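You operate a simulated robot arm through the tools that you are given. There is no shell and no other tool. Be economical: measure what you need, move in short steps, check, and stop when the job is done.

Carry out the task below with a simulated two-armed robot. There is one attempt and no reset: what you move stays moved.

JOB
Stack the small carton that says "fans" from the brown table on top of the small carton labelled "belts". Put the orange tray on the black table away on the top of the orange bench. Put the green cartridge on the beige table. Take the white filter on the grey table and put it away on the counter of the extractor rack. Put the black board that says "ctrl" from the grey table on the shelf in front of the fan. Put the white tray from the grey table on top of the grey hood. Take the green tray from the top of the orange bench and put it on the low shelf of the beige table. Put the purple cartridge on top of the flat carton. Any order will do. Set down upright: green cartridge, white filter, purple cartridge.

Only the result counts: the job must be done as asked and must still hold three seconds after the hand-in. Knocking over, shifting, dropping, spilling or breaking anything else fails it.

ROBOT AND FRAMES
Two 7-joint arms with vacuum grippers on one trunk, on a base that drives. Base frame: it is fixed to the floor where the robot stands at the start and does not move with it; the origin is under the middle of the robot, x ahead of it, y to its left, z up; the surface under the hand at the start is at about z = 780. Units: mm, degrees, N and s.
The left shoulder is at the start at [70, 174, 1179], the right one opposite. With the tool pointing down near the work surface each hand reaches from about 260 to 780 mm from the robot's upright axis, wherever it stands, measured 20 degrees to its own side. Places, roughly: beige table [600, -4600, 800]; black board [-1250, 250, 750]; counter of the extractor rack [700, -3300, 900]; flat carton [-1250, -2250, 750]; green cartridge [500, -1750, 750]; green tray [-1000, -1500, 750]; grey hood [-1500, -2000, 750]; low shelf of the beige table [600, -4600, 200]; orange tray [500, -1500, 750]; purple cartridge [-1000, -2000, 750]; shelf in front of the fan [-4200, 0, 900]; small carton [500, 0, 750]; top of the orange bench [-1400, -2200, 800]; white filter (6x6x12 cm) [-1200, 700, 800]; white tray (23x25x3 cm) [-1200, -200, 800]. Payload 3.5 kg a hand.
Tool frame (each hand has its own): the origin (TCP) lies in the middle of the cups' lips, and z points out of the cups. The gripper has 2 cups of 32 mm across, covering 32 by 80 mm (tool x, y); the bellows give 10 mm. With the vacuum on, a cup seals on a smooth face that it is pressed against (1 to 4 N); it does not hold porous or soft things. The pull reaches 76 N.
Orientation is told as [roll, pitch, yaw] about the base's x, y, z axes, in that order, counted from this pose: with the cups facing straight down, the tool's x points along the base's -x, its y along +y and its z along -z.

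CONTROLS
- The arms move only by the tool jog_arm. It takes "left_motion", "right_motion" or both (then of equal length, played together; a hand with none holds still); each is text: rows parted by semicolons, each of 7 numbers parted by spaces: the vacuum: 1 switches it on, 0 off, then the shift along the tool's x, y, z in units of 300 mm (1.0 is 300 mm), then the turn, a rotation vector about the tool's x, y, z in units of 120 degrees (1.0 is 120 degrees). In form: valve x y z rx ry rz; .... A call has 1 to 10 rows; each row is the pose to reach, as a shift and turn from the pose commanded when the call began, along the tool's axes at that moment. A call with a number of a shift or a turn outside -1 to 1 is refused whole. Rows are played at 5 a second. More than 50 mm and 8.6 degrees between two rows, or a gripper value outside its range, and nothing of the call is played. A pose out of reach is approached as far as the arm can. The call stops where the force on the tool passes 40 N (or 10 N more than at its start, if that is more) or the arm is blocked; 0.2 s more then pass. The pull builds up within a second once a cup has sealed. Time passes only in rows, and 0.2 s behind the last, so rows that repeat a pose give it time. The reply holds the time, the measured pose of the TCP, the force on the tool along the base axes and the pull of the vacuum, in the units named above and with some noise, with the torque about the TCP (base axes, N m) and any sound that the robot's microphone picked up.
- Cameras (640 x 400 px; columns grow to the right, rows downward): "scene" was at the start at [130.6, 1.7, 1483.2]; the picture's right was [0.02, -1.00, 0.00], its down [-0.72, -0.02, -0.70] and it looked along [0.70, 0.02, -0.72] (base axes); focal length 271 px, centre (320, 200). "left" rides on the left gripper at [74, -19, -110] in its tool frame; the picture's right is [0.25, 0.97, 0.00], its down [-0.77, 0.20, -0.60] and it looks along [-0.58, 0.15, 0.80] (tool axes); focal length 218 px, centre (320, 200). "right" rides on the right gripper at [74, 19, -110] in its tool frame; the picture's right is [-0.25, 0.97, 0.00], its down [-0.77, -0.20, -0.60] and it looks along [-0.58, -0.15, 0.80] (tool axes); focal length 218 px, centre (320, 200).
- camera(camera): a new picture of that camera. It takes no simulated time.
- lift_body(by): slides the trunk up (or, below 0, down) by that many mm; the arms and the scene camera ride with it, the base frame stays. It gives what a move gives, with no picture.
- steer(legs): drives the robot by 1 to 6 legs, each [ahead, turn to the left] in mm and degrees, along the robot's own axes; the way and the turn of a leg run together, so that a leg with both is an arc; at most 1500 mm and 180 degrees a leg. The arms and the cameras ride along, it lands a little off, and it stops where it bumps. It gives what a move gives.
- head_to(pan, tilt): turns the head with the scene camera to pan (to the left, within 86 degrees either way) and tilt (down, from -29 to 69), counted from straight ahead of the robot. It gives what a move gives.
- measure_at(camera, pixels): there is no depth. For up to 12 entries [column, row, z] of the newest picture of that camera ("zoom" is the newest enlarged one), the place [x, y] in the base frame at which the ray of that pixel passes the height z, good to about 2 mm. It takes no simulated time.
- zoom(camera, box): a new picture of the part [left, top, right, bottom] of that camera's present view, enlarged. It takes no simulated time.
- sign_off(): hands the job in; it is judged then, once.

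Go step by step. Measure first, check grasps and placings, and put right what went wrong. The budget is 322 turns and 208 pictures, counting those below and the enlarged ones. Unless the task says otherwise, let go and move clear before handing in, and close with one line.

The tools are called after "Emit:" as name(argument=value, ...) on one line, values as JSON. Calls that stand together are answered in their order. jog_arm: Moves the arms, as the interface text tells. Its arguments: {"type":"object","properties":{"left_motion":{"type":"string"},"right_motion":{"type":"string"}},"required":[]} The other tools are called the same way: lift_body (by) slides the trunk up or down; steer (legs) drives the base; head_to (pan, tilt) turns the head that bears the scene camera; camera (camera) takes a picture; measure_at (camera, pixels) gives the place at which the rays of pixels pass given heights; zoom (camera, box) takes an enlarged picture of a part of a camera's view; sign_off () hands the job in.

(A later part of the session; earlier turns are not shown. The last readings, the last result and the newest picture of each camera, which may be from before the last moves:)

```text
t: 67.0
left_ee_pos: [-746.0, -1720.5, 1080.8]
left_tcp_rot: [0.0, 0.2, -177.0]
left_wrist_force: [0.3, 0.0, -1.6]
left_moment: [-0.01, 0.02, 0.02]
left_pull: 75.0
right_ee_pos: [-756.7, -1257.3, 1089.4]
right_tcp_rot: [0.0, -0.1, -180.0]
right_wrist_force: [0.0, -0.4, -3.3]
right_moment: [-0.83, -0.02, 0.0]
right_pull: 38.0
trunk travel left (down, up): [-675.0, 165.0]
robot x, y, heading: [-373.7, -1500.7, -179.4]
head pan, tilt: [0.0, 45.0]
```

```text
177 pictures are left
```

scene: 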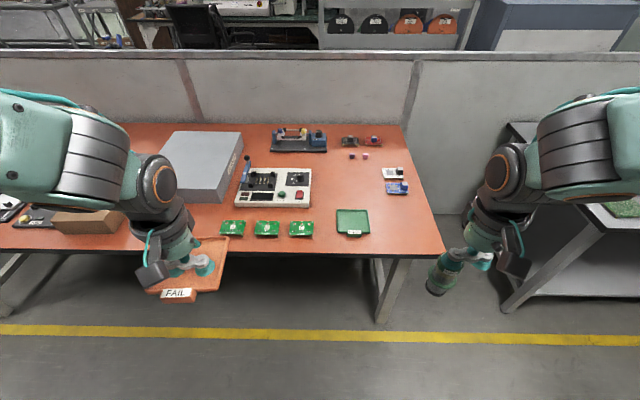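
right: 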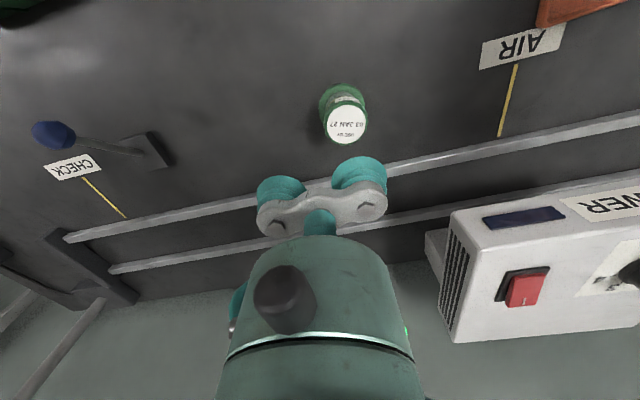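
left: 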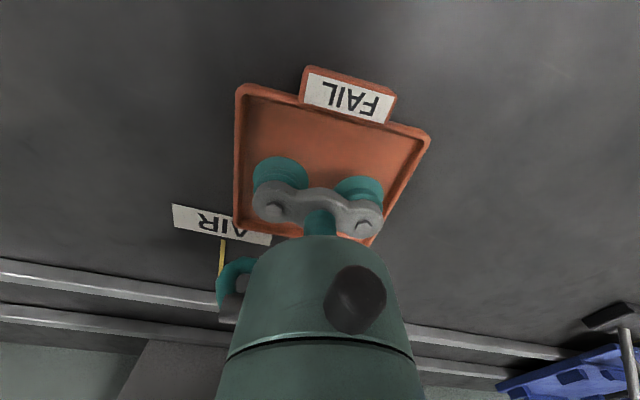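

The bench shows a free area near pixels (315-380,165-205) behind the green tray. I'll measure it.

Emit:
measure_at(camera="scene", pixels=[[337, 234, 780], [369, 234, 780], [366, 210, 780], [337, 210, 780], [312, 205, 780], [320, 160, 780], [383, 190, 780], [368, 158, 780], [444, 252, 780], [290, 236, 780], [402, 125, 780], [313, 220, 780]])

Emit:
zoom(camera="scene", box=[210, 115, 450, 265])

```text
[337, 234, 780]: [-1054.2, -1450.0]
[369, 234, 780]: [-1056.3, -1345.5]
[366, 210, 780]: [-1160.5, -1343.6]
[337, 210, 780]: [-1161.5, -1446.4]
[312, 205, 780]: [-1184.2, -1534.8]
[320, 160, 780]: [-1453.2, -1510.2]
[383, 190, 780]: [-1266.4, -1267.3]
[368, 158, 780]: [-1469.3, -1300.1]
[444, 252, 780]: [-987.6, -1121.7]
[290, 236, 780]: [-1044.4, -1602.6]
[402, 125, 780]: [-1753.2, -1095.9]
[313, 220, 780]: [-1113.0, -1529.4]
```

```text
2.67 times, centred on (330, 190) of scene
```

zoom: 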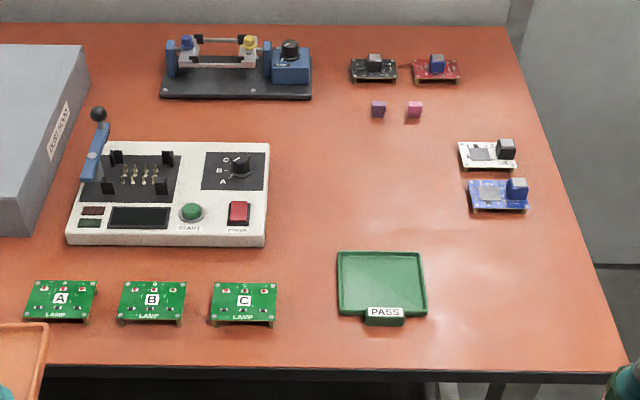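

PASS is at (-1107,-1397) and a clear area lies behind it around (-1280,-1400). I'll sidestep to y≈-1300 and approach the bench.

Emit:
steer(legs=[[0, -90], [200, 0], [0, 89.4], [265, 0]])

Emit:
camera(camera="scene")

```text
t: 77.6
left_ee_pos: [-1016.1, -1514.5, 1079.9]
left_tcp_rot: [0.0, 0.0, -178.0]
left_wrist_force: [0.0, -1.0, -1.2]
left_moment: [0.03, 0.02, -0.01]
left_pull: 75.9
right_ee_pos: [-1021.5, -1052.8, 1089.8]
right_tcp_rot: [0.0, -0.2, 179.1]
right_wrist_force: [-0.7, -1.1, -2.3]
right_moment: [-0.87, 0.01, 0.01]
right_pull: 37.8
trunk travel left (down, up): [-675.0, 165.0]
robot x, y, heading: [-640.8, -1301.7, 179.5]
head pan, tilt: [0.0, 45.0]
```

```text
175 pictures are left
```

scene: 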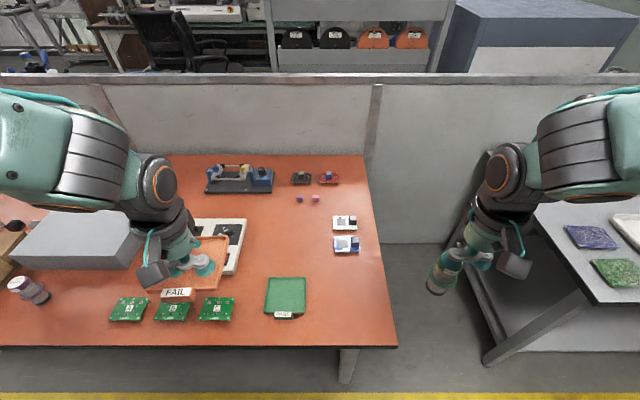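

Emit:
measure_at(camera="scene", pixels=[[247, 250, 780], [247, 220, 780], [333, 250, 780], [266, 277, 780], [306, 277, 780], [264, 314, 780], [305, 314, 780], [298, 201, 780], [235, 275, 780]])

```text
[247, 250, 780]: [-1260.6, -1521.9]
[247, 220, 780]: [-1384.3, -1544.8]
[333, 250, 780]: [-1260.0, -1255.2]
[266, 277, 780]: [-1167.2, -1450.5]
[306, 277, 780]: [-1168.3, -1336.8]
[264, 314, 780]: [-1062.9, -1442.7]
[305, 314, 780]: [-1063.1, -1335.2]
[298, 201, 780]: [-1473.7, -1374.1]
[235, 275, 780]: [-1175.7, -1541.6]
```

I'll set the tray at (-1290,-1390), first moving over at height and then lowering.

Emit:
jog_arm(left_motion="1 -0.09 -0.045 0 0 0 0; 1 -0.2 -0.1 0 0 0 0; 1 -0.33 -0.16 0 0 0 0; 1 -0.46 -0.23 0 0 0 0; 1 -0.59 -0.3 0 0 0 0; 1 -0.72 -0.36 0.05 0 0 0; 1 -0.82 -0.41 0.15 0 0 0; 1 -0.898 -0.447 0.3 0 0 0; 1 -0.898 -0.447 0.45 0 0 0; 1 -0.898 -0.447 0.6 0 0 0")

Emit:
camera(camera="left")

Emit:
camera(camera="scene")

```text
refused: row 8 steps farther than a row can; nothing moved
```

```text
174 pictures are left
```

left: 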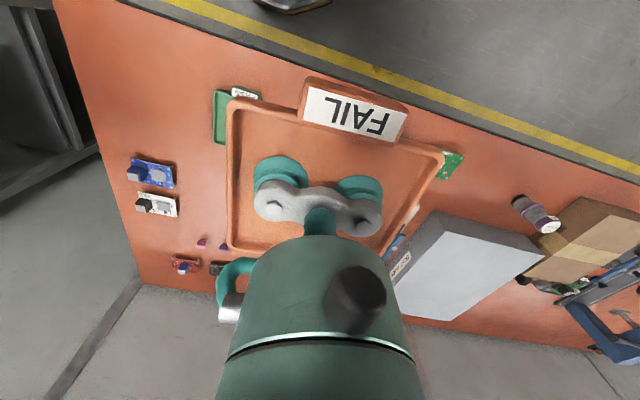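

```text
173 pictures are left
```

scene: 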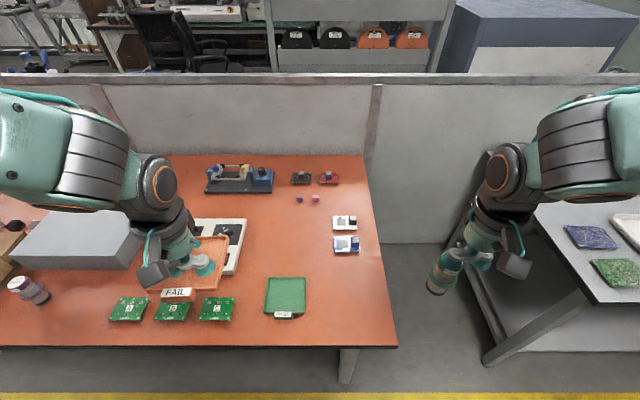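

One row's step was too long, so I'll smooth it out.

Emit:
jog_arm(left_motion="1 -0.11 -0.055 0 0 0 0; 1 -0.24 -0.12 0 0 0 0; 1 -0.37 -0.18 0 0 0 0; 1 -0.5 -0.25 0.03 0 0 0; 1 -0.63 -0.31 0.08 0 0 0; 1 -0.74 -0.37 0.17 0 0 0; 1 -0.83 -0.41 0.28 0 0 0; 1 -0.89 -0.44 0.41 0 0 0; 1 -0.898 -0.447 0.55 0 0 0; 1 -0.898 -0.447 0.65 0 0 0")

Emit:
camera(camera="left")

Emit:
camera(camera="scene")

```text
t: 79.8
left_ee_pos: [-1291.5, -1389.0, 885.1]
left_tcp_rot: [0.0, 0.1, -177.9]
left_wrist_force: [-0.9, 0.6, -0.4]
left_moment: [0.0, -0.01, 0.0]
left_pull: 75.4
right_ee_pos: [-1021.4, -1052.7, 1089.7]
right_tcp_rot: [0.0, -0.1, 179.1]
right_wrist_force: [0.1, -0.9, -2.2]
right_moment: [-0.82, 0.03, 0.01]
right_pull: 37.4
trunk travel left (down, up): [-675.0, 165.0]
robot x, y, heading: [-642.6, -1300.8, 179.6]
head pan, tilt: [0.0, 45.0]
```

```text
172 pictures are left
```

left: 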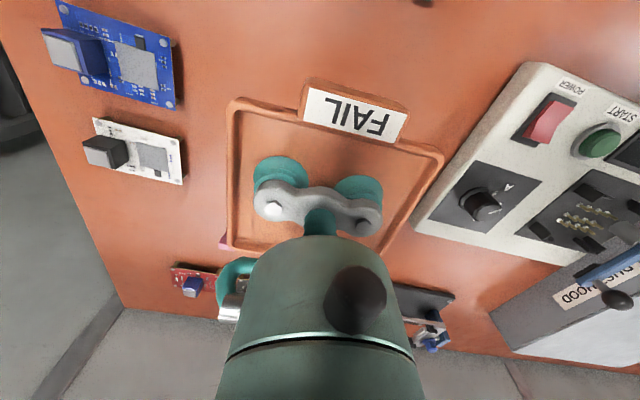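

```text
171 pictures are left
```

scene: 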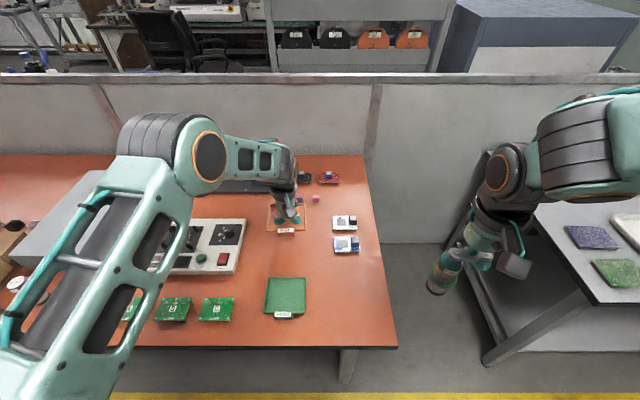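

There's clear space all round. I'll lower until contact, near z≈787.

Emit:
jog_arm(left_motion="1 0 0 0.1 0 0 0; 1 0 0 0.2 0 0 0; 1 0 0 0.27 0 0 0; 1 0 0 0.3 0 0 0; 1 0 0 0.315 0 0 0; 1 0 0 0.322 0 0 0; 1 0 0 0.322 0 0 0")

```text
t: 81.4
left_ee_pos: [-1290.3, -1389.9, 788.3]
left_tcp_rot: [0.1, 0.1, -178.0]
left_wrist_force: [0.3, 0.1, -1.1]
left_moment: [-0.01, 0.0, -0.02]
left_pull: 75.8
right_ee_pos: [-1021.1, -1053.1, 1089.9]
right_tcp_rot: [0.1, -0.2, 179.1]
right_wrist_force: [-0.8, 0.1, -2.4]
right_moment: [-0.81, 0.02, 0.01]
right_pull: 37.5
trunk travel left (down, up): [-675.0, 165.0]
robot x, y, heading: [-641.7, -1300.8, 179.9]
head pan, tilt: [0.0, 45.0]
```

Emit:
jog_arm(left_motion="1 0 0 0.007 0 0 0; 1 0 0 0.013 0 0 0; 1 0 0 0.013 0 0 0")

```text
t: 82.2
left_ee_pos: [-1290.1, -1389.1, 785.2]
left_tcp_rot: [-0.1, 0.0, -178.0]
left_wrist_force: [-0.5, -0.2, -1.7]
left_moment: [0.01, 0.0, -0.06]
left_pull: 75.2
right_ee_pos: [-1020.6, -1052.8, 1089.7]
right_tcp_rot: [0.0, -0.2, 179.1]
right_wrist_force: [0.8, 0.0, -3.4]
right_moment: [-0.84, 0.05, -0.03]
right_pull: 37.9
trunk travel left (down, up): [-675.0, 165.0]
robot x, y, heading: [-645.5, -1301.4, 179.3]
head pan, tilt: [0.0, 45.0]
```

No contact yet. I'll continue in 2 mm steps.

Emit:
jog_arm(left_motion="1 0 0 0.005 0 0 0; 1 0 0 0.01 0 0 0; 1 0 0 0.01 0 0 0")

```text
t: 83.0
left_ee_pos: [-1290.1, -1390.1, 782.6]
left_tcp_rot: [0.0, 0.1, -178.0]
left_wrist_force: [0.3, 0.1, -1.1]
left_moment: [-0.03, -0.03, 0.01]
left_pull: 75.2
right_ee_pos: [-1022.1, -1052.1, 1089.1]
right_tcp_rot: [0.0, -0.1, 179.1]
right_wrist_force: [-0.9, -0.6, -2.5]
right_moment: [-0.86, 0.03, 0.0]
right_pull: 38.0
trunk travel left (down, up): [-675.0, 165.0]
robot x, y, heading: [-643.8, -1301.2, 179.6]
head pan, tilt: [0.0, 45.0]
```

Emit:
jog_arm(left_motion="1 0 0 0.01 0 0 0; 1 0 0 0.017 0 0 0; 1 0 0 0.017 0 0 0")

Emit:
zoom(camera="left", box=[200, 70, 460, 260])

```text
t: 83.8
left_ee_pos: [-1291.5, -1389.5, 778.1]
left_tcp_rot: [0.0, 0.1, -178.0]
left_wrist_force: [-0.5, 0.6, -1.3]
left_moment: [0.01, -0.01, 0.01]
left_pull: 75.7
right_ee_pos: [-1020.8, -1052.8, 1088.8]
right_tcp_rot: [0.0, -0.2, 179.0]
right_wrist_force: [-0.4, 0.3, -2.8]
right_moment: [-0.82, 0.02, 0.0]
right_pull: 38.1
trunk travel left (down, up): [-675.0, 165.0]
robot x, y, heading: [-643.5, -1300.5, 179.6]
head pan, tilt: [0.0, 45.0]
```

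```text
2.11 times, centred on (330, 165) of left
```

zoom: 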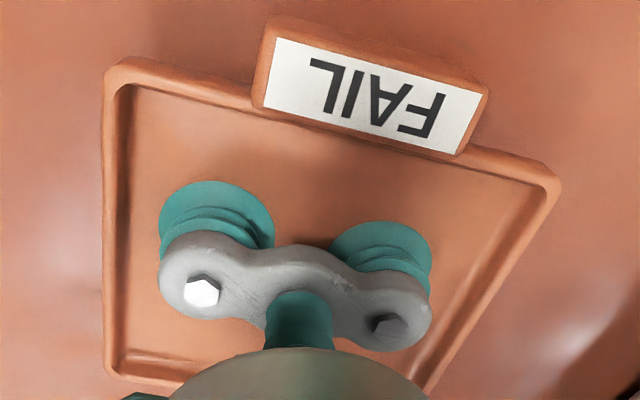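

Emit:
jog_arm(left_motion="1 0 0 0.005 0 0 0; 1 0 0 0.01 0 0 0; 1 0 0 0.013 0 0 0")

```text
t: 84.6
left_ee_pos: [-1291.6, -1390.2, 771.7]
left_tcp_rot: [0.0, 0.1, -178.0]
left_wrist_force: [-0.1, 0.9, -0.5]
left_moment: [0.0, 0.01, -0.04]
left_pull: 75.5
right_ee_pos: [-1021.3, -1052.5, 1089.6]
right_tcp_rot: [0.0, -0.3, 179.2]
right_wrist_force: [0.2, 0.2, -2.9]
right_moment: [-0.86, 0.02, -0.03]
right_pull: 37.9
trunk travel left (down, up): [-675.0, 165.0]
robot x, y, heading: [-642.0, -1296.6, 179.6]
head pan, tilt: [0.0, 45.0]
```

Emit:
jog_arm(left_motion="1 0 0 0.005 0 0 0; 1 0 0 0.01 0 0 0; 1 0 0 0.013 0 0 0")

```text
t: 85.4
left_ee_pos: [-1291.0, -1390.5, 768.4]
left_tcp_rot: [0.0, 0.1, -178.0]
left_wrist_force: [0.4, 0.2, -2.1]
left_moment: [-0.05, 0.02, 0.02]
left_pull: 75.4
right_ee_pos: [-1021.0, -1052.9, 1088.7]
right_tcp_rot: [0.0, -0.2, 179.2]
right_wrist_force: [1.1, -0.8, -2.6]
right_moment: [-0.83, 0.04, 0.0]
right_pull: 37.8
trunk travel left (down, up): [-675.0, 165.0]
robot x, y, heading: [-640.8, -1300.2, 179.8]
head pan, tilt: [0.0, 45.0]
```

Emit:
jog_arm(left_motion="1 0 0 0.004 0 0 0; 1 0 0 0.008 0 0 0; 1 0 0 0.012 0 0 0; 1 0 0 0.016 0 0 0; 1 0 0 0.02 0 0 0; 1 0 0 0.02 0 0 0")

Emit:
camera(camera="left")

```text
t: 86.8
left_ee_pos: [-1290.7, -1389.7, 765.3]
left_tcp_rot: [0.0, -0.1, -178.0]
left_wrist_force: [-0.1, -2.5, 7.9]
left_moment: [0.0, -0.11, -0.14]
left_pull: 75.2
right_ee_pos: [-1019.6, -1052.0, 1089.6]
right_tcp_rot: [0.1, -0.2, 179.1]
right_wrist_force: [0.1, -0.1, -2.9]
right_moment: [-0.81, 0.04, 0.0]
right_pull: 37.6
trunk travel left (down, up): [-675.0, 165.0]
robot x, y, heading: [-642.8, -1301.9, 179.6]
head pan, tilt: [0.0, 45.0]
```

```text
169 pictures are left
```

left: 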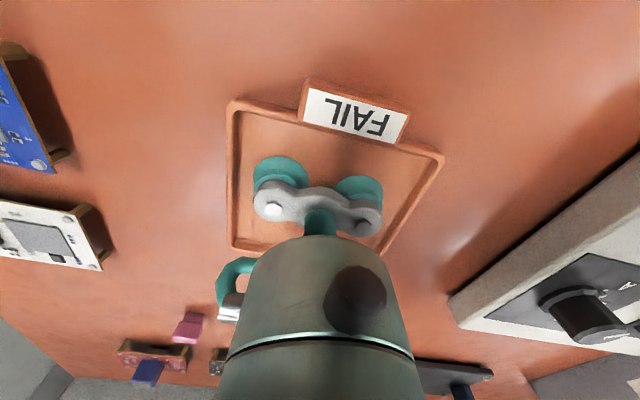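

Contact at TCP z≈765.5, so the bench top is near z≈760. I'll release and rise.

Emit:
jog_arm(left_motion="0 0 0 0 0 0 0; 0 0 0 0 0 0 0; 0 0 0 0 0 0 0; 0 0 0 -0.01 0 0 0; 0 0 0 -0.05 0 0 0; 0 0 0 -0.15 0 0 0; 0 0 0 -0.3 0 0 0; 0 0 0 -0.45 0 0 0; 0 0 0 -0.6 0 0 0; 0 0 0 -0.7 0 0 0")

Emit:
camera(camera="left")

```text
t: 89.0
left_ee_pos: [-1290.0, -1388.9, 974.9]
left_tcp_rot: [0.1, 0.1, -177.9]
left_wrist_force: [0.5, -0.5, -1.4]
left_moment: [0.02, 0.0, 0.03]
left_pull: 0.1
right_ee_pos: [-1021.3, -1051.1, 1090.3]
right_tcp_rot: [0.0, -0.2, 179.1]
right_wrist_force: [0.6, 0.3, -3.3]
right_moment: [-0.83, -0.02, 0.0]
right_pull: 37.7
trunk travel left (down, up): [-675.0, 165.0]
robot x, y, heading: [-639.0, -1300.3, 179.6]
head pan, tilt: [0.0, 45.0]
```

```text
168 pictures are left
```

left: 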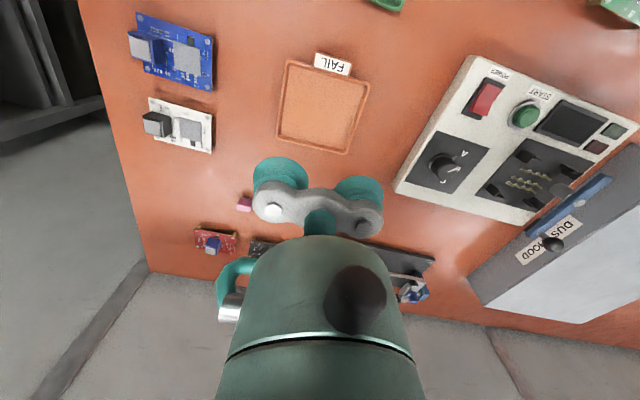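

The orange tray is down. I'll retract the left arm and drive along the bench to y≈-1950 for the purple cartridge.

Emit:
jog_arm(left_motion="0 0.05 0.02 -0.1 0 0 0; 0 0.14 0.06 -0.2 0 0 0; 0 0.24 0.1 -0.3 0 0 0; 0 0.34 0.15 -0.35 0 0 0; 0 0.44 0.2 -0.35 0 0 0; 0 0.54 0.25 -0.35 0 0 0; 0 0.64 0.3 -0.35 0 0 0; 0 0.74 0.35 -0.35 0 0 0; 0 0.84 0.4 -0.35 0 0 0; 0 0.9 0.43 -0.35 0 0 0")

Emit:
steer(legs=[[-130, 0], [0, 90], [650, 0], [0, -90], [130, 0]])

Emit:
camera(camera="scene")

```text
t: 91.2
left_ee_pos: [-1016.9, -1510.0, 1078.5]
left_tcp_rot: [0.0, -0.1, -178.1]
left_wrist_force: [-0.6, -0.8, 0.0]
left_moment: [-0.03, -0.01, -0.03]
left_pull: 0.1
right_ee_pos: [-1021.6, -1051.9, 1090.0]
right_tcp_rot: [0.0, -0.3, 179.1]
right_wrist_force: [0.3, -0.7, -2.4]
right_moment: [-0.84, -0.01, -0.03]
right_pull: 37.5
trunk travel left (down, up): [-675.0, 165.0]
robot x, y, heading: [-643.9, -1295.4, 179.6]
head pan, tilt: [0.0, 45.0]
```

```text
t: 104.2
left_ee_pos: [-1024.6, -2157.3, 1080.1]
left_tcp_rot: [0.0, 0.0, -178.2]
left_wrist_force: [-0.4, 0.7, 0.9]
left_moment: [0.01, -0.01, -0.02]
left_pull: 0.1
right_ee_pos: [-1027.2, -1702.8, 1089.9]
right_tcp_rot: [0.1, -0.2, 178.9]
right_wrist_force: [-0.1, -0.3, -3.2]
right_moment: [-0.82, -0.01, 0.02]
right_pull: 37.8
trunk travel left (down, up): [-675.0, 165.0]
robot x, y, heading: [-649.7, -1946.7, 179.1]
head pan, tilt: [0.0, 45.0]
```

```text
167 pictures are left
```

scene: 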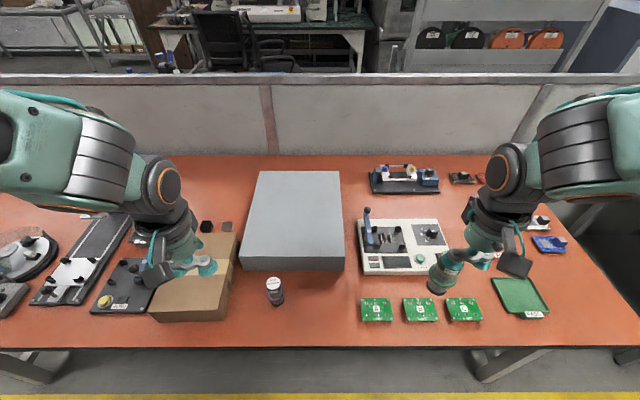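

The purple cartridge is at (275,290), and the flat carton at (195,280) is partly hidden by the hand. Zooming in on both.

Emit:
zoom(camera="scene", box=[140, 210, 310, 330])

Emit:
camera(camera="left")

```text
3.33 times, centred on (225, 270) of scene
```

zoom: 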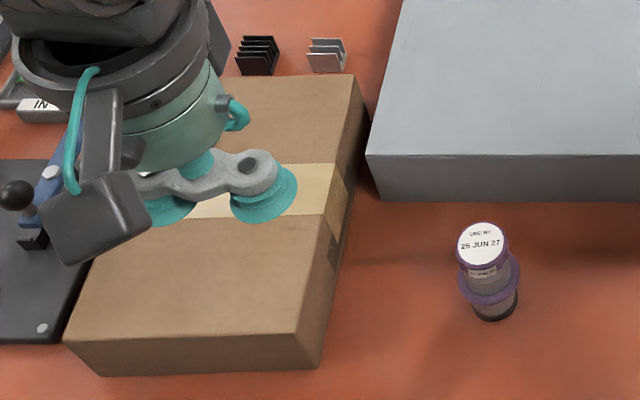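

```text
165 pictures are left
```

left: 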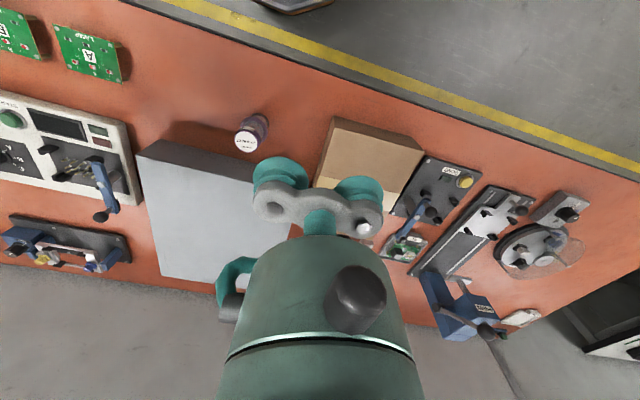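

Emit:
measure_at(camera="zoom", pixels=[[482, 246, 853], [482, 246, 843], [482, 246, 863], [472, 305, 761], [518, 302, 761], [500, 322, 761], [105, 376, 761], [320, 367, 761], [63, 341, 810], [63, 341, 820], [298, 334, 820], [355, 76, 820]])

Emit:
measure_at(camera="left", pixels=[[246, 140, 853], [246, 140, 843], [333, 118, 820], [424, 152, 820], [393, 213, 820], [333, 118, 830], [424, 152, 830]])

```text
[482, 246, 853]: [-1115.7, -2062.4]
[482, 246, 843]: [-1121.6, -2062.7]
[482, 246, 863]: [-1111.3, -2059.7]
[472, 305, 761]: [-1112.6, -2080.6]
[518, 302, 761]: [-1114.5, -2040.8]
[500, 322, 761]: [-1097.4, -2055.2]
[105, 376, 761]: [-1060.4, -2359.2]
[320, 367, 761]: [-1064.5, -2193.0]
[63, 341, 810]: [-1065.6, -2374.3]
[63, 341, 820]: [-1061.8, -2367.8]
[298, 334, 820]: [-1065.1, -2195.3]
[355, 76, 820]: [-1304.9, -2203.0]
```

```text
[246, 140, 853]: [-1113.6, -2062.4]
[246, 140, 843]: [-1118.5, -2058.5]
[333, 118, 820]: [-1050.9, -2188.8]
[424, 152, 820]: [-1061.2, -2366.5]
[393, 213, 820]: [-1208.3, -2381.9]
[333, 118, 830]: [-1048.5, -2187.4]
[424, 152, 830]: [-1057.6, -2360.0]
```

Purple is at (-1115,-2061) with its top at z≈853. The flat carton spans x -1300..-1063, y -2365..-2195, top z≈820. I'll move the left hand above purple.

Emit:
jog_arm(left_motion="0 -0.04 -0.06 0.03 0 0 0; 0 -0.1 -0.14 0.1 0 0 0; 0 -0.16 -0.22 0.2 0 0 0.005; 0 -0.22 -0.3 0.3 0 0 0.01; 0 -0.27 -0.37 0.4 0 0 0.015; 0 -0.289 -0.41 0.48 0 0 0.015; 0 -0.289 -0.41 0.5 0 0 0.015; 0 -0.289 -0.41 0.5 0 0 0.015")

Emit:
zoom(camera="left", box=[240, 50, 440, 210])

```text
t: 106.0
left_ee_pos: [-1115.4, -2037.6, 927.6]
left_tcp_rot: [0.0, 0.1, -180.1]
left_wrist_force: [0.5, -0.1, -0.2]
left_moment: [0.03, -0.02, -0.01]
left_pull: 0.1
right_ee_pos: [-1028.7, -1700.5, 1089.1]
right_tcp_rot: [0.1, -0.2, 178.8]
right_wrist_force: [-0.4, -1.1, -2.4]
right_moment: [-0.83, 0.01, 0.04]
right_pull: 37.6
trunk travel left (down, up): [-675.0, 165.0]
robot x, y, heading: [-649.1, -1945.1, 179.5]
head pan, tilt: [0.0, 45.0]
```

```text
2.50 times, centred on (340, 130) of left
```

zoom: 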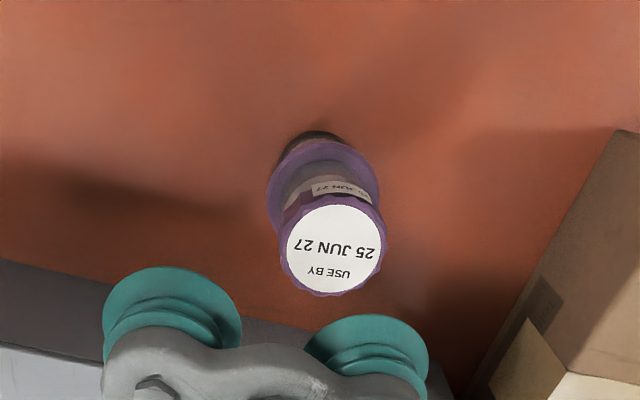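

Emit:
measure_at(camera="zoom", pixels=[[335, 249, 853], [335, 249, 857], [335, 249, 848], [286, 249, 853], [382, 249, 853], [335, 204, 853], [335, 293, 853]])

```text
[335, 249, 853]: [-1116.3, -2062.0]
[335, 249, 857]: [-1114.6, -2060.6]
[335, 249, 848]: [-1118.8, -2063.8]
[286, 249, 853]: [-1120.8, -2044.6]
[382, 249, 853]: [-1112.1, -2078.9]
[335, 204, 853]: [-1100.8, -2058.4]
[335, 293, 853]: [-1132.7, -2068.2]
```

It's aligned within 1 mm. I'll descend onto the disc with the vacuum on.

Emit:
jog_arm(left_motion="0 0.003 0 0.1 0 0 0; 0 0.003 0 0.19 0 0 0; 1 0.003 0 0.225 0 0 0; 1 0.003 0 0.238 0 0 0; 1 0.003 0 0.246 0 0 0; 1 0.003 0 0.253 0 0 0; 1 0.003 0 0.255 0 0 0; 1 0.003 0 0.255 0 0 0")

```text
t: 107.8
left_ee_pos: [-1114.6, -2036.0, 853.4]
left_tcp_rot: [0.0, -0.2, -180.0]
left_wrist_force: [0.2, 1.7, 15.8]
left_moment: [-1.25, 0.01, 0.05]
left_pull: 37.7
right_ee_pos: [-1026.6, -1699.2, 1089.5]
right_tcp_rot: [0.1, -0.1, 178.9]
right_wrist_force: [-0.1, 0.7, -2.2]
right_moment: [-0.81, 0.01, 0.04]
right_pull: 37.9
trunk travel left (down, up): [-675.0, 165.0]
robot x, y, heading: [-651.2, -1948.8, 179.1]
head pan, tilt: [0.0, 45.0]
```

Sealed at 37.7 N. I'll lift it and carry it over the flat carton.

Emit:
jog_arm(left_motion="1 0 0 -0.015 0 0 0; 1 0 0 -0.06 0 0 0; 1 0 0 -0.15 0 0 0; 1 0 0 -0.28 0 0 0; 1 0 0 -0.4 0 0 0; 1 -0.01 0.12 -0.49 0 0 0; 1 -0.01 0.26 -0.5 0 0 0; 1 -0.02 0.4 -0.5 0 0 0; 1 -0.02 0.54 -0.5 0 0 0; 1 -0.02 0.68 -0.5 0 0 0")

Emit:
camera(camera="left")

Emit:
camera(camera="scene")

```text
t: 110.0
left_ee_pos: [-1120.8, -2243.9, 1003.9]
left_tcp_rot: [-0.1, 0.0, 180.0]
left_wrist_force: [0.1, -0.2, -2.9]
left_moment: [-0.83, -0.01, 0.04]
left_pull: 38.1
right_ee_pos: [-1027.4, -1703.2, 1089.5]
right_tcp_rot: [-0.1, -0.3, 178.9]
right_wrist_force: [-0.2, -0.3, -2.2]
right_moment: [-0.82, 0.0, 0.01]
right_pull: 37.7
trunk travel left (down, up): [-675.0, 165.0]
robot x, y, heading: [-653.0, -1951.8, 179.4]
head pan, tilt: [0.0, 45.0]
```

```text
163 pictures are left
```

left: 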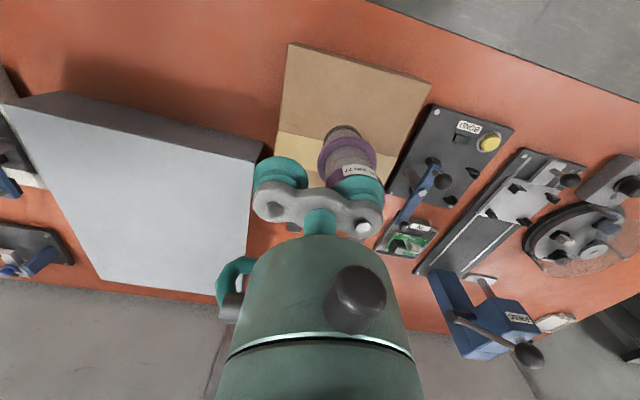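

```text
162 pictures are left
```

scene: 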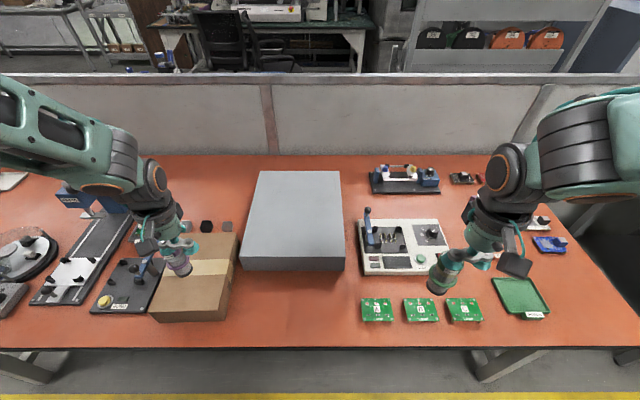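

Purple is over the carton. I'll lower it and feel for contact near TCP z≈913.

Emit:
jog_arm(left_motion="1 0 0 0.08 0 0 0; 1 0 0 0.16 0 0 0; 1 0 0 0.23 0 0 0; 1 0 0 0.27 0 0 0; 1 0 0 0.29 0 0 0; 1 0 0 0.3 0 0 0; 1 0 0 0.3 0 0 0")

Emit:
zoom(camera="scene", box=[110, 210, 270, 340])

```text
t: 111.6
left_ee_pos: [-1120.0, -2238.8, 913.9]
left_tcp_rot: [0.3, -0.1, 180.0]
left_wrist_force: [-2.9, 1.9, 24.9]
left_moment: [-1.03, 0.18, 0.01]
left_pull: 38.3
right_ee_pos: [-1026.8, -1699.8, 1089.8]
right_tcp_rot: [0.2, -0.3, 178.8]
right_wrist_force: [-0.5, 0.8, -3.1]
right_moment: [-0.81, 0.02, 0.03]
right_pull: 37.9
trunk travel left (down, up): [-675.0, 165.0]
robot x, y, heading: [-652.7, -1951.5, 179.4]
head pan, tilt: [0.0, 45.0]
```

```text
3.08 times, centred on (190, 275) of scene
```

zoom: 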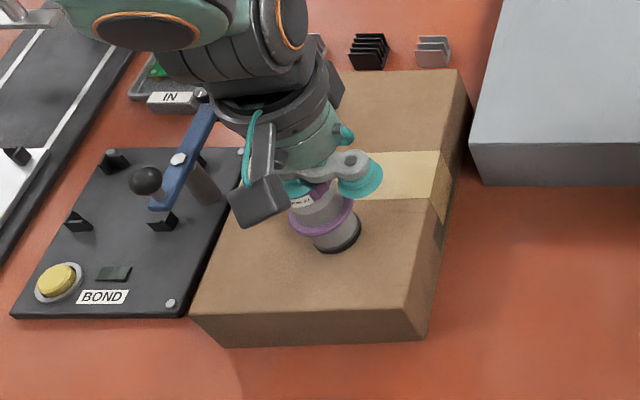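

It's in contact at 25 N. I'll ease up 2 mm, release and rise.

Emit:
jog_arm(left_motion="1 0 0 -0.006 0 0 0; 0 0 0 -0.006 0 0 0; 0 0 0 -0.006 0 0 0; 0 0 0 -0.006 0 0 0; 0 0 0 -0.012 0 0 0; 0 0 0 -0.05 0 0 0; 0 0 0 -0.15 0 0 0; 0 0 0 -0.28 0 0 0; 0 0 0 -0.42 0 0 0; 0 0 0 -0.5 0 0 0")

Emit:
zoom(camera="scene", box=[110, 210, 270, 340])

```text
t: 113.8
left_ee_pos: [-1121.7, -2241.2, 1062.2]
left_tcp_rot: [0.0, 0.1, -179.9]
left_wrist_force: [0.2, 0.4, -0.6]
left_moment: [0.01, 0.01, 0.0]
left_pull: 0.1
right_ee_pos: [-1027.9, -1700.9, 1089.3]
right_tcp_rot: [0.0, -0.2, 178.9]
right_wrist_force: [-0.2, 0.0, -2.2]
right_moment: [-0.84, 0.0, 0.05]
right_pull: 37.9
trunk travel left (down, up): [-675.0, 165.0]
robot x, y, heading: [-650.8, -1947.5, 179.3]
head pan, tilt: [0.0, 45.0]
```

```text
3.08 times, centred on (190, 275) of scene
```

zoom: 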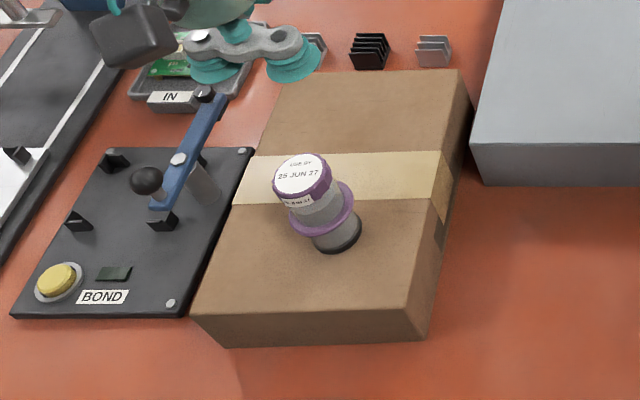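

Purple stands upright on the carton. I'll retract and go back to y≈-1300 for the green PASS tray.

Emit:
jog_arm(left_motion="0 0.07 -0.05 0 0 0 0; 0 0.14 -0.1 0 0 0 0; 0 0.21 -0.15 0 0 0 0; 0 0.27 -0.2 0 0 0 0")

Emit:
steer(legs=[[-130, 0], [0, -90], [650, 0], [0, 90], [130, 0]])

Emit:
camera(camera="scene")

Emit:
camera(camera="left")

```text
t: 114.8
left_ee_pos: [-1039.3, -2179.6, 1063.2]
left_tcp_rot: [0.1, 0.0, -180.0]
left_wrist_force: [0.0, -0.4, -0.2]
left_moment: [0.0, 0.01, 0.0]
left_pull: 0.1
right_ee_pos: [-1028.0, -1699.8, 1089.9]
right_tcp_rot: [0.1, -0.2, 178.8]
right_wrist_force: [0.3, 0.2, -3.0]
right_moment: [-0.85, 0.05, 0.02]
right_pull: 37.7
trunk travel left (down, up): [-675.0, 165.0]
robot x, y, heading: [-652.7, -1946.4, 179.5]
head pan, tilt: [0.0, 45.0]
```

```text
t: 127.8
left_ee_pos: [-1031.7, -1528.6, 1063.0]
left_tcp_rot: [0.0, 0.0, 179.9]
left_wrist_force: [0.0, -0.5, 0.1]
left_moment: [0.02, 0.0, 0.0]
left_pull: 0.0
right_ee_pos: [-1019.7, -1047.0, 1089.3]
right_tcp_rot: [0.0, -0.2, 178.7]
right_wrist_force: [0.9, -0.1, -2.5]
right_moment: [-0.77, 0.01, 0.09]
right_pull: 37.5
trunk travel left (down, up): [-675.0, 165.0]
robot x, y, heading: [-645.0, -1294.7, 179.4]
head pan, tilt: [0.0, 45.0]
```

```text
159 pictures are left
```

scene: 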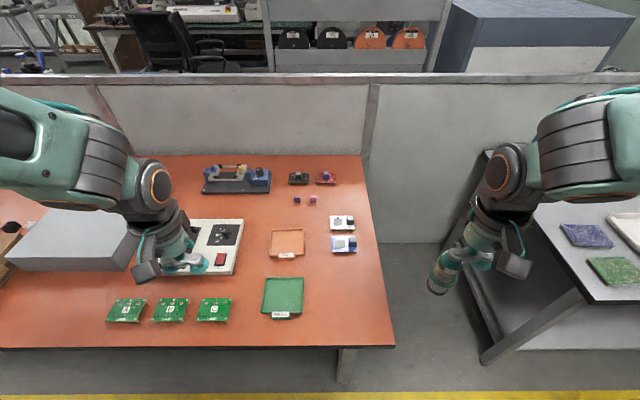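

```text
158 pictures are left
```

left: 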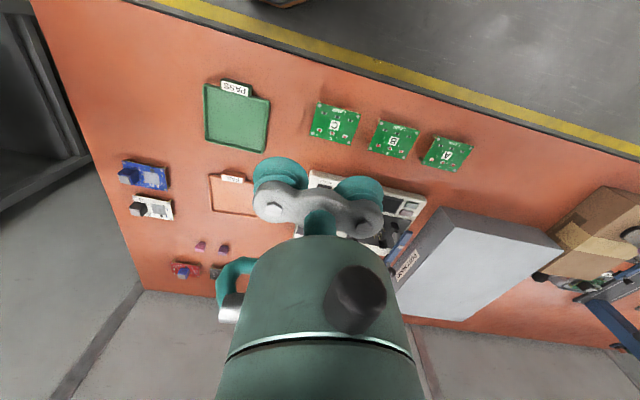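

Emit:
measure_at(camera="left", pixels=[[205, 84, 770], [270, 100, 770], [263, 152, 770], [207, 141, 770]])

Emit:
measure_at(camera="scene", pixels=[[261, 313, 770], [302, 314, 770], [303, 278, 770], [265, 278, 770]])

```text
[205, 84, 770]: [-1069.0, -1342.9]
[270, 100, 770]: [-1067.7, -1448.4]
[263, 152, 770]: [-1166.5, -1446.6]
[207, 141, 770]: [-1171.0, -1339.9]
```

```text
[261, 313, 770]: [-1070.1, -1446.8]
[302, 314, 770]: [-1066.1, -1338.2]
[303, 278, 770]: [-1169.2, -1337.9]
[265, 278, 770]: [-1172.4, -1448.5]
```

PASS is centred at (-1118.6,-1394). I'll move the left hand above it.

Emit:
jog_arm(left_motion="0 -0.03 -0.045 0.05 0 0 0; 0 -0.07 -0.1 0.12 0 0 0; 0 -0.11 -0.17 0.21 0 0 0; 0 -0.15 -0.24 0.31 0 0 0; 0 -0.19 -0.3 0.42 0 0 0; 0 -0.23 -0.36 0.53 0 0 0; 0 -0.26 -0.41 0.64 0 0 0; 0 -0.28 -0.44 0.75 0 0 0; 0 -0.29 -0.449 0.84 0 0 0; 0 -0.29 -0.449 0.877 0 0 0")

Emit:
camera(camera="left")

```text
t: 130.1
left_ee_pos: [-1120.0, -1392.9, 801.1]
left_tcp_rot: [0.1, 0.2, 179.9]
left_wrist_force: [0.9, -0.5, -0.3]
left_moment: [-0.03, -0.01, 0.03]
left_pull: 0.1
right_ee_pos: [-1018.6, -1046.4, 1089.8]
right_tcp_rot: [0.0, -0.2, 178.6]
right_wrist_force: [0.7, 0.6, -2.8]
right_moment: [-0.79, 0.0, 0.1]
right_pull: 37.5
trunk travel left (down, up): [-675.0, 165.0]
robot x, y, heading: [-644.8, -1298.1, 179.3]
head pan, tilt: [0.0, 45.0]
```

```text
157 pictures are left
```

left: 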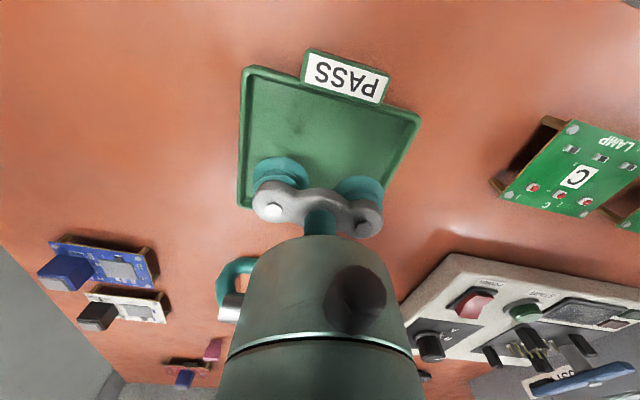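

Emit:
jog_arm(left_motion="1 0 0 0.05 0 0 0; 1 0 0 0.09 0 0 0; 1 0 0 0.105 0 0 0; 1 0 0 0.112 0 0 0; 1 0 0 0.118 0 0 0; 1 0 0 0.122 0 0 0; 1 0 0 0.122 0 0 0; 1 0 0 0.122 0 0 0")

```text
t: 131.8
left_ee_pos: [-1118.6, -1391.6, 764.3]
left_tcp_rot: [0.1, 0.0, 179.9]
left_wrist_force: [-1.7, -2.7, 14.5]
left_moment: [0.02, -0.12, -0.11]
left_pull: 75.9
right_ee_pos: [-1018.2, -1045.0, 1091.1]
right_tcp_rot: [0.1, -0.2, 178.7]
right_wrist_force: [-1.3, 0.5, -2.9]
right_moment: [-0.81, 0.06, 0.09]
right_pull: 37.9
trunk travel left (down, up): [-675.0, 165.0]
robot x, y, heading: [-644.1, -1295.5, 179.2]
head pan, tilt: [0.0, 45.0]
```

Sealed at 75.9 N. Lifting and retracting.

Emit:
jog_arm(left_motion="1 0 0 -0.02 0 0 0; 1 0 0 -0.08 0 0 0; 1 0 0 -0.2 0 0 0; 1 0 0 -0.33 0 0 0; 1 0 0 -0.46 0 0 0; 1 0.05 0.09 -0.58 0 0 0; 1 0.11 0.18 -0.69 0 0 0; 1 0.17 0.27 -0.8 0 0 0; 1 0.23 0.36 -0.91 0 0 0; 1 0.283 0.447 -1 0 0 0")

Emit:
steer(legs=[[-270, 0], [0, 90]])

Emit:
head_to(pan=0, tilt=20)

Emit:
camera(camera="scene")

```text
t: 134.1
left_ee_pos: [-1034.7, -1527.7, 1066.1]
left_tcp_rot: [-0.1, 0.0, 179.8]
left_wrist_force: [0.0, -0.1, -0.9]
left_moment: [0.02, 0.02, 0.02]
left_pull: 75.4
right_ee_pos: [-1017.9, -1047.5, 1090.5]
right_tcp_rot: [0.1, -0.3, 178.7]
right_wrist_force: [0.1, 0.0, -2.4]
right_moment: [-0.78, 0.01, 0.12]
right_pull: 37.7
trunk travel left (down, up): [-675.0, 165.0]
robot x, y, heading: [-642.5, -1293.7, 179.5]
head pan, tilt: [0.0, 45.0]
```

```text
t: 139.8
left_ee_pos: [-141.6, -1694.0, 1064.4]
left_tcp_rot: [0.1, 0.1, -90.3]
left_wrist_force: [0.8, 0.0, -0.9]
left_moment: [-0.01, 0.0, -0.02]
left_pull: 75.5
right_ee_pos: [-623.7, -1677.9, 1090.5]
right_tcp_rot: [0.0, -0.2, -91.4]
right_wrist_force: [-0.1, -0.6, -3.7]
right_moment: [-0.04, -0.78, 0.09]
right_pull: 37.8
trunk travel left (down, up): [-675.0, 165.0]
robot x, y, heading: [-372.7, -1299.8, -91.0]
head pan, tilt: [0.0, 45.0]
```

```text
t: 140.7
left_ee_pos: [-142.2, -1693.5, 1064.4]
left_tcp_rot: [0.1, 0.1, -90.3]
left_wrist_force: [1.1, 0.4, -0.8]
left_moment: [0.0, 0.03, -0.02]
left_pull: 75.3
right_ee_pos: [-622.2, -1676.7, 1089.3]
right_tcp_rot: [-0.1, -0.1, -91.3]
right_wrist_force: [-0.1, 0.3, -2.5]
right_moment: [-0.04, -0.76, 0.1]
right_pull: 38.0
trunk travel left (down, up): [-675.0, 165.0]
robot x, y, heading: [-369.7, -1298.3, -90.8]
head pan, tilt: [0.0, 20.0]
```

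```text
156 pictures are left
```

scene: 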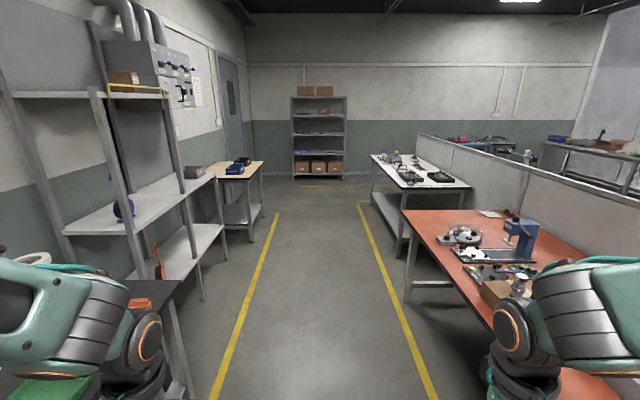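

The way ahead is clear. The beige table with its low shelf is at (240,170). I'll drive down the aisle to it.

Emit:
steer(legs=[[1500, 0.8], [1500, 0], [150, 0]])

Emit:
steer(legs=[[0, 90]])

Emit:
head_to(pan=0, tilt=40)

Emit:
camera(camera="scene")

```text
t: 156.1
left_ee_pos: [-162.1, -4842.9, 1065.8]
left_tcp_rot: [0.0, 0.1, -90.2]
left_wrist_force: [0.0, 0.1, -0.2]
left_moment: [-0.01, 0.01, 0.01]
left_pull: 74.8
right_ee_pos: [-642.8, -4827.3, 1089.7]
right_tcp_rot: [0.0, -0.2, -91.2]
right_wrist_force: [0.6, 1.3, -3.0]
right_moment: [-0.03, -0.75, 0.13]
right_pull: 37.4
trunk travel left (down, up): [-675.0, 165.0]
robot x, y, heading: [-396.2, -4451.1, -90.7]
head pan, tilt: [0.0, 20.0]
```

```text
t: 160.3
left_ee_pos: [1.4, -4221.0, 1066.1]
left_tcp_rot: [0.1, 0.1, -0.4]
left_wrist_force: [0.1, 0.0, -2.2]
left_moment: [0.02, 0.02, -0.01]
left_pull: 75.3
right_ee_pos: [-16.8, -4702.1, 1089.1]
right_tcp_rot: [0.1, -0.2, -1.6]
right_wrist_force: [0.1, 1.2, -2.4]
right_moment: [0.8, -0.06, 0.15]
right_pull: 37.6
trunk travel left (down, up): [-675.0, 165.0]
robot x, y, heading: [-391.3, -4448.8, -1.0]
head pan, tilt: [0.0, 20.0]
```

```text
t: 161.2
left_ee_pos: [-0.1, -4220.7, 1064.7]
left_tcp_rot: [0.0, 0.1, -0.4]
left_wrist_force: [-0.6, 0.0, -0.1]
left_moment: [-0.01, -0.02, -0.03]
left_pull: 75.1
right_ee_pos: [-17.7, -4702.9, 1090.8]
right_tcp_rot: [0.0, -0.3, -1.5]
right_wrist_force: [0.6, 0.0, -2.7]
right_moment: [0.73, -0.04, 0.14]
right_pull: 37.6
trunk travel left (down, up): [-675.0, 165.0]
robot x, y, heading: [-392.5, -4451.9, -0.9]
head pan, tilt: [0.0, 40.0]
```

```text
155 pictures are left
```

scene: 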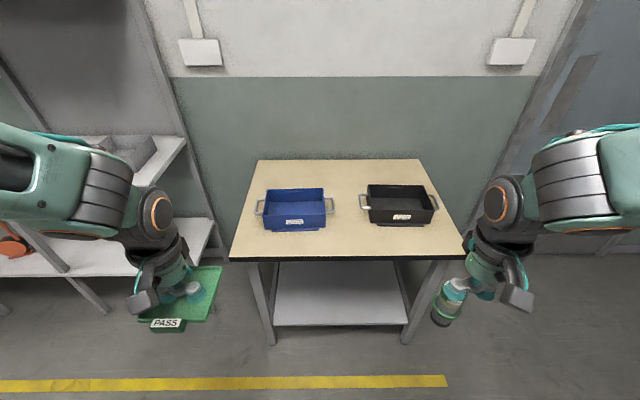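

Measuring the table top edges at a few heights and the front of the low shelf.

Emit:
measure_at(camera="scene", pixels=[[230, 260, 800], [464, 257, 800], [258, 160, 800], [420, 158, 800], [273, 326, 200], [408, 324, 200], [274, 262, 200], [272, 345, 0], [403, 344, 0], [230, 260, 760], [295, 231, 800], [401, 225, 800]])

Emit:
zoom(camera="scene", box=[220, 145, 480, 355])

```text
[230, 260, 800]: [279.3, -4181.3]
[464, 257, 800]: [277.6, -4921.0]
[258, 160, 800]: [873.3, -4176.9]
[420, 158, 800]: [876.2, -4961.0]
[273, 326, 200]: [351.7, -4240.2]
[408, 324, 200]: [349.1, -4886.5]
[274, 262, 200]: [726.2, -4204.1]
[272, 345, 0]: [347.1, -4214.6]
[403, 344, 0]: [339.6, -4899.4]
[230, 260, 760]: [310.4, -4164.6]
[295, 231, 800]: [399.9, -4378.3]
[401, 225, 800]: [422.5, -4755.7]
```

```text
1.90 times, centred on (350, 250) of scene
```

zoom: 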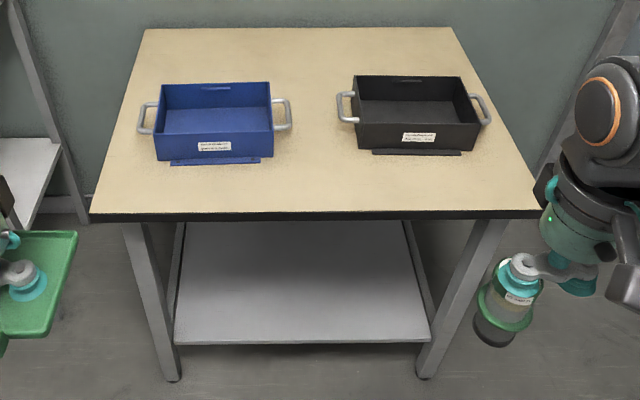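

The table front edge is at x≈279 and the shelf front at x≈350. I'll drive up 190 mm, stop about 480 mm short of the edge, and set the green cartridge down first on the clear front strip near (350,-4620).

Emit:
steer(legs=[[190, 0.9]])

```text
t: 162.7
left_ee_pos: [185.1, -4215.4, 1065.6]
left_tcp_rot: [0.0, 0.0, 0.6]
left_wrist_force: [0.3, 0.2, -1.9]
left_moment: [0.0, 0.02, 0.0]
left_pull: 75.5
right_ee_pos: [174.0, -4697.3, 1089.9]
right_tcp_rot: [0.2, -0.2, -0.5]
right_wrist_force: [0.8, -0.4, -1.5]
right_moment: [0.76, -0.03, 0.17]
right_pull: 38.1
trunk travel left (down, up): [-675.0, 165.0]
robot x, y, heading: [-203.0, -4449.2, -0.0]
head pan, tilt: [0.0, 40.0]
```

Emit:
jog_arm(right_motion="1 -0.07 0.02 0 0 0 0; 1 -0.17 0.05 0 0 0 0; 1 -0.28 0.085 0.02 0 0 0; 1 -0.39 0.12 0.08 0 0 0; 1 -0.49 0.15 0.16 0 0 0; 1 -0.56 0.17 0.25 0 0 0; 1 -0.587 0.177 0.35 0 0 0; 1 -0.587 0.177 0.44 0 0 0; 1 -0.587 0.177 0.48 0 0 0; 1 -0.587 0.177 0.48 0 0 0")

Emit:
camera(camera="scene")

Emit:
camera(camera="right")

```text
t: 164.9
left_ee_pos: [185.5, -4215.9, 1064.5]
left_tcp_rot: [0.0, 0.1, 0.6]
left_wrist_force: [0.4, -0.4, -0.4]
left_moment: [-0.05, -0.03, -0.04]
left_pull: 75.2
right_ee_pos: [352.9, -4645.5, 944.7]
right_tcp_rot: [-0.1, -0.3, -0.5]
right_wrist_force: [0.5, 0.3, -3.5]
right_moment: [0.76, -0.05, 0.11]
right_pull: 37.7
trunk travel left (down, up): [-675.0, 165.0]
robot x, y, heading: [-206.6, -4447.3, 0.1]
head pan, tilt: [0.0, 40.0]
```

```text
153 pictures are left
```

scene: 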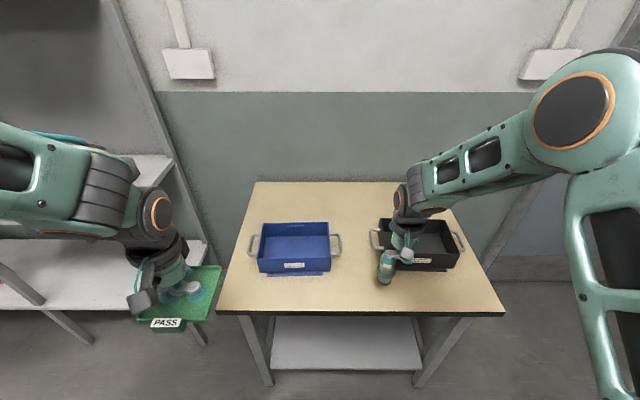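

```text
152 pictures are left
```

right: 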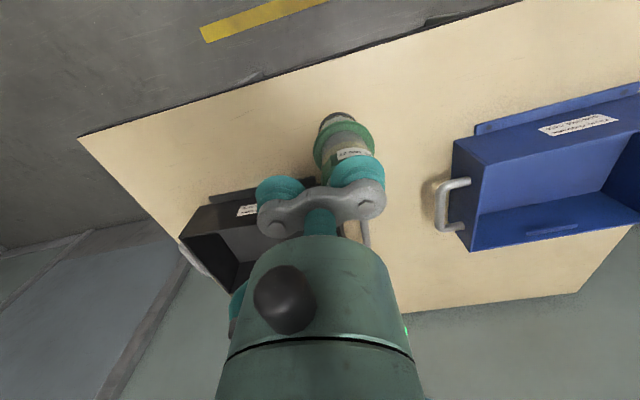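

The black bin is close, so I'll shift 30 mm left toward the gap and lower gradually.

Emit:
jog_arm(right_motion="1 0 0.1 0 0 0 0; 1 0 0.1 0.06 0 0 0; 1 0 0.1 0.12 0 0 0; 1 0 0.1 0.15 0 0 0; 1 0 0.1 0.165 0 0 0; 1 0 0.1 0.172 0 0 0; 1 0 0.1 0.178 0 0 0; 1 0 0.1 0.178 0 0 0")

Emit:
camera(camera="right")

```text
t: 166.7
left_ee_pos: [185.5, -4216.1, 1064.7]
left_tcp_rot: [0.0, 0.0, 0.6]
left_wrist_force: [0.2, 0.3, -1.1]
left_moment: [0.0, -0.05, -0.01]
left_pull: 76.0
right_ee_pos: [353.7, -4615.1, 892.2]
right_tcp_rot: [0.0, -0.3, -0.6]
right_wrist_force: [-0.4, 1.4, -2.9]
right_moment: [0.76, 0.0, 0.15]
right_pull: 37.8
trunk travel left (down, up): [-675.0, 165.0]
robot x, y, heading: [-205.5, -4450.4, -0.1]
head pan, tilt: [0.0, 40.0]
```

```text
151 pictures are left
```

right: 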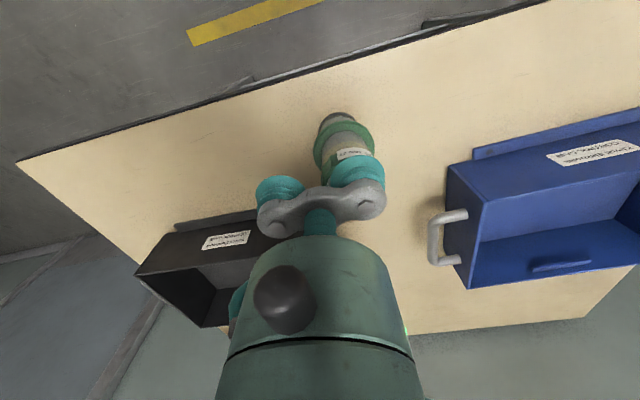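

Emit:
jog_arm(right_motion="1 0 0 0.006 0 0 0; 1 0 0 0.012 0 0 0; 1 0 0 0.018 0 0 0; 1 0 0 0.024 0 0 0; 1 0 0 0.03 0 0 0; 1 0 0 0.03 0 0 0")

```text
t: 168.1
left_ee_pos: [185.9, -4215.7, 1065.3]
left_tcp_rot: [0.1, 0.1, 0.5]
left_wrist_force: [-0.5, -0.8, -0.6]
left_moment: [-0.01, -0.01, 0.02]
left_pull: 75.3
right_ee_pos: [353.1, -4615.9, 884.0]
right_tcp_rot: [0.1, -0.2, -0.5]
right_wrist_force: [0.3, -0.9, -3.4]
right_moment: [0.75, -0.05, 0.13]
right_pull: 37.8
trunk travel left (down, up): [-675.0, 165.0]
robot x, y, heading: [-206.5, -4453.7, -0.2]
head pan, tilt: [0.0, 40.0]
```

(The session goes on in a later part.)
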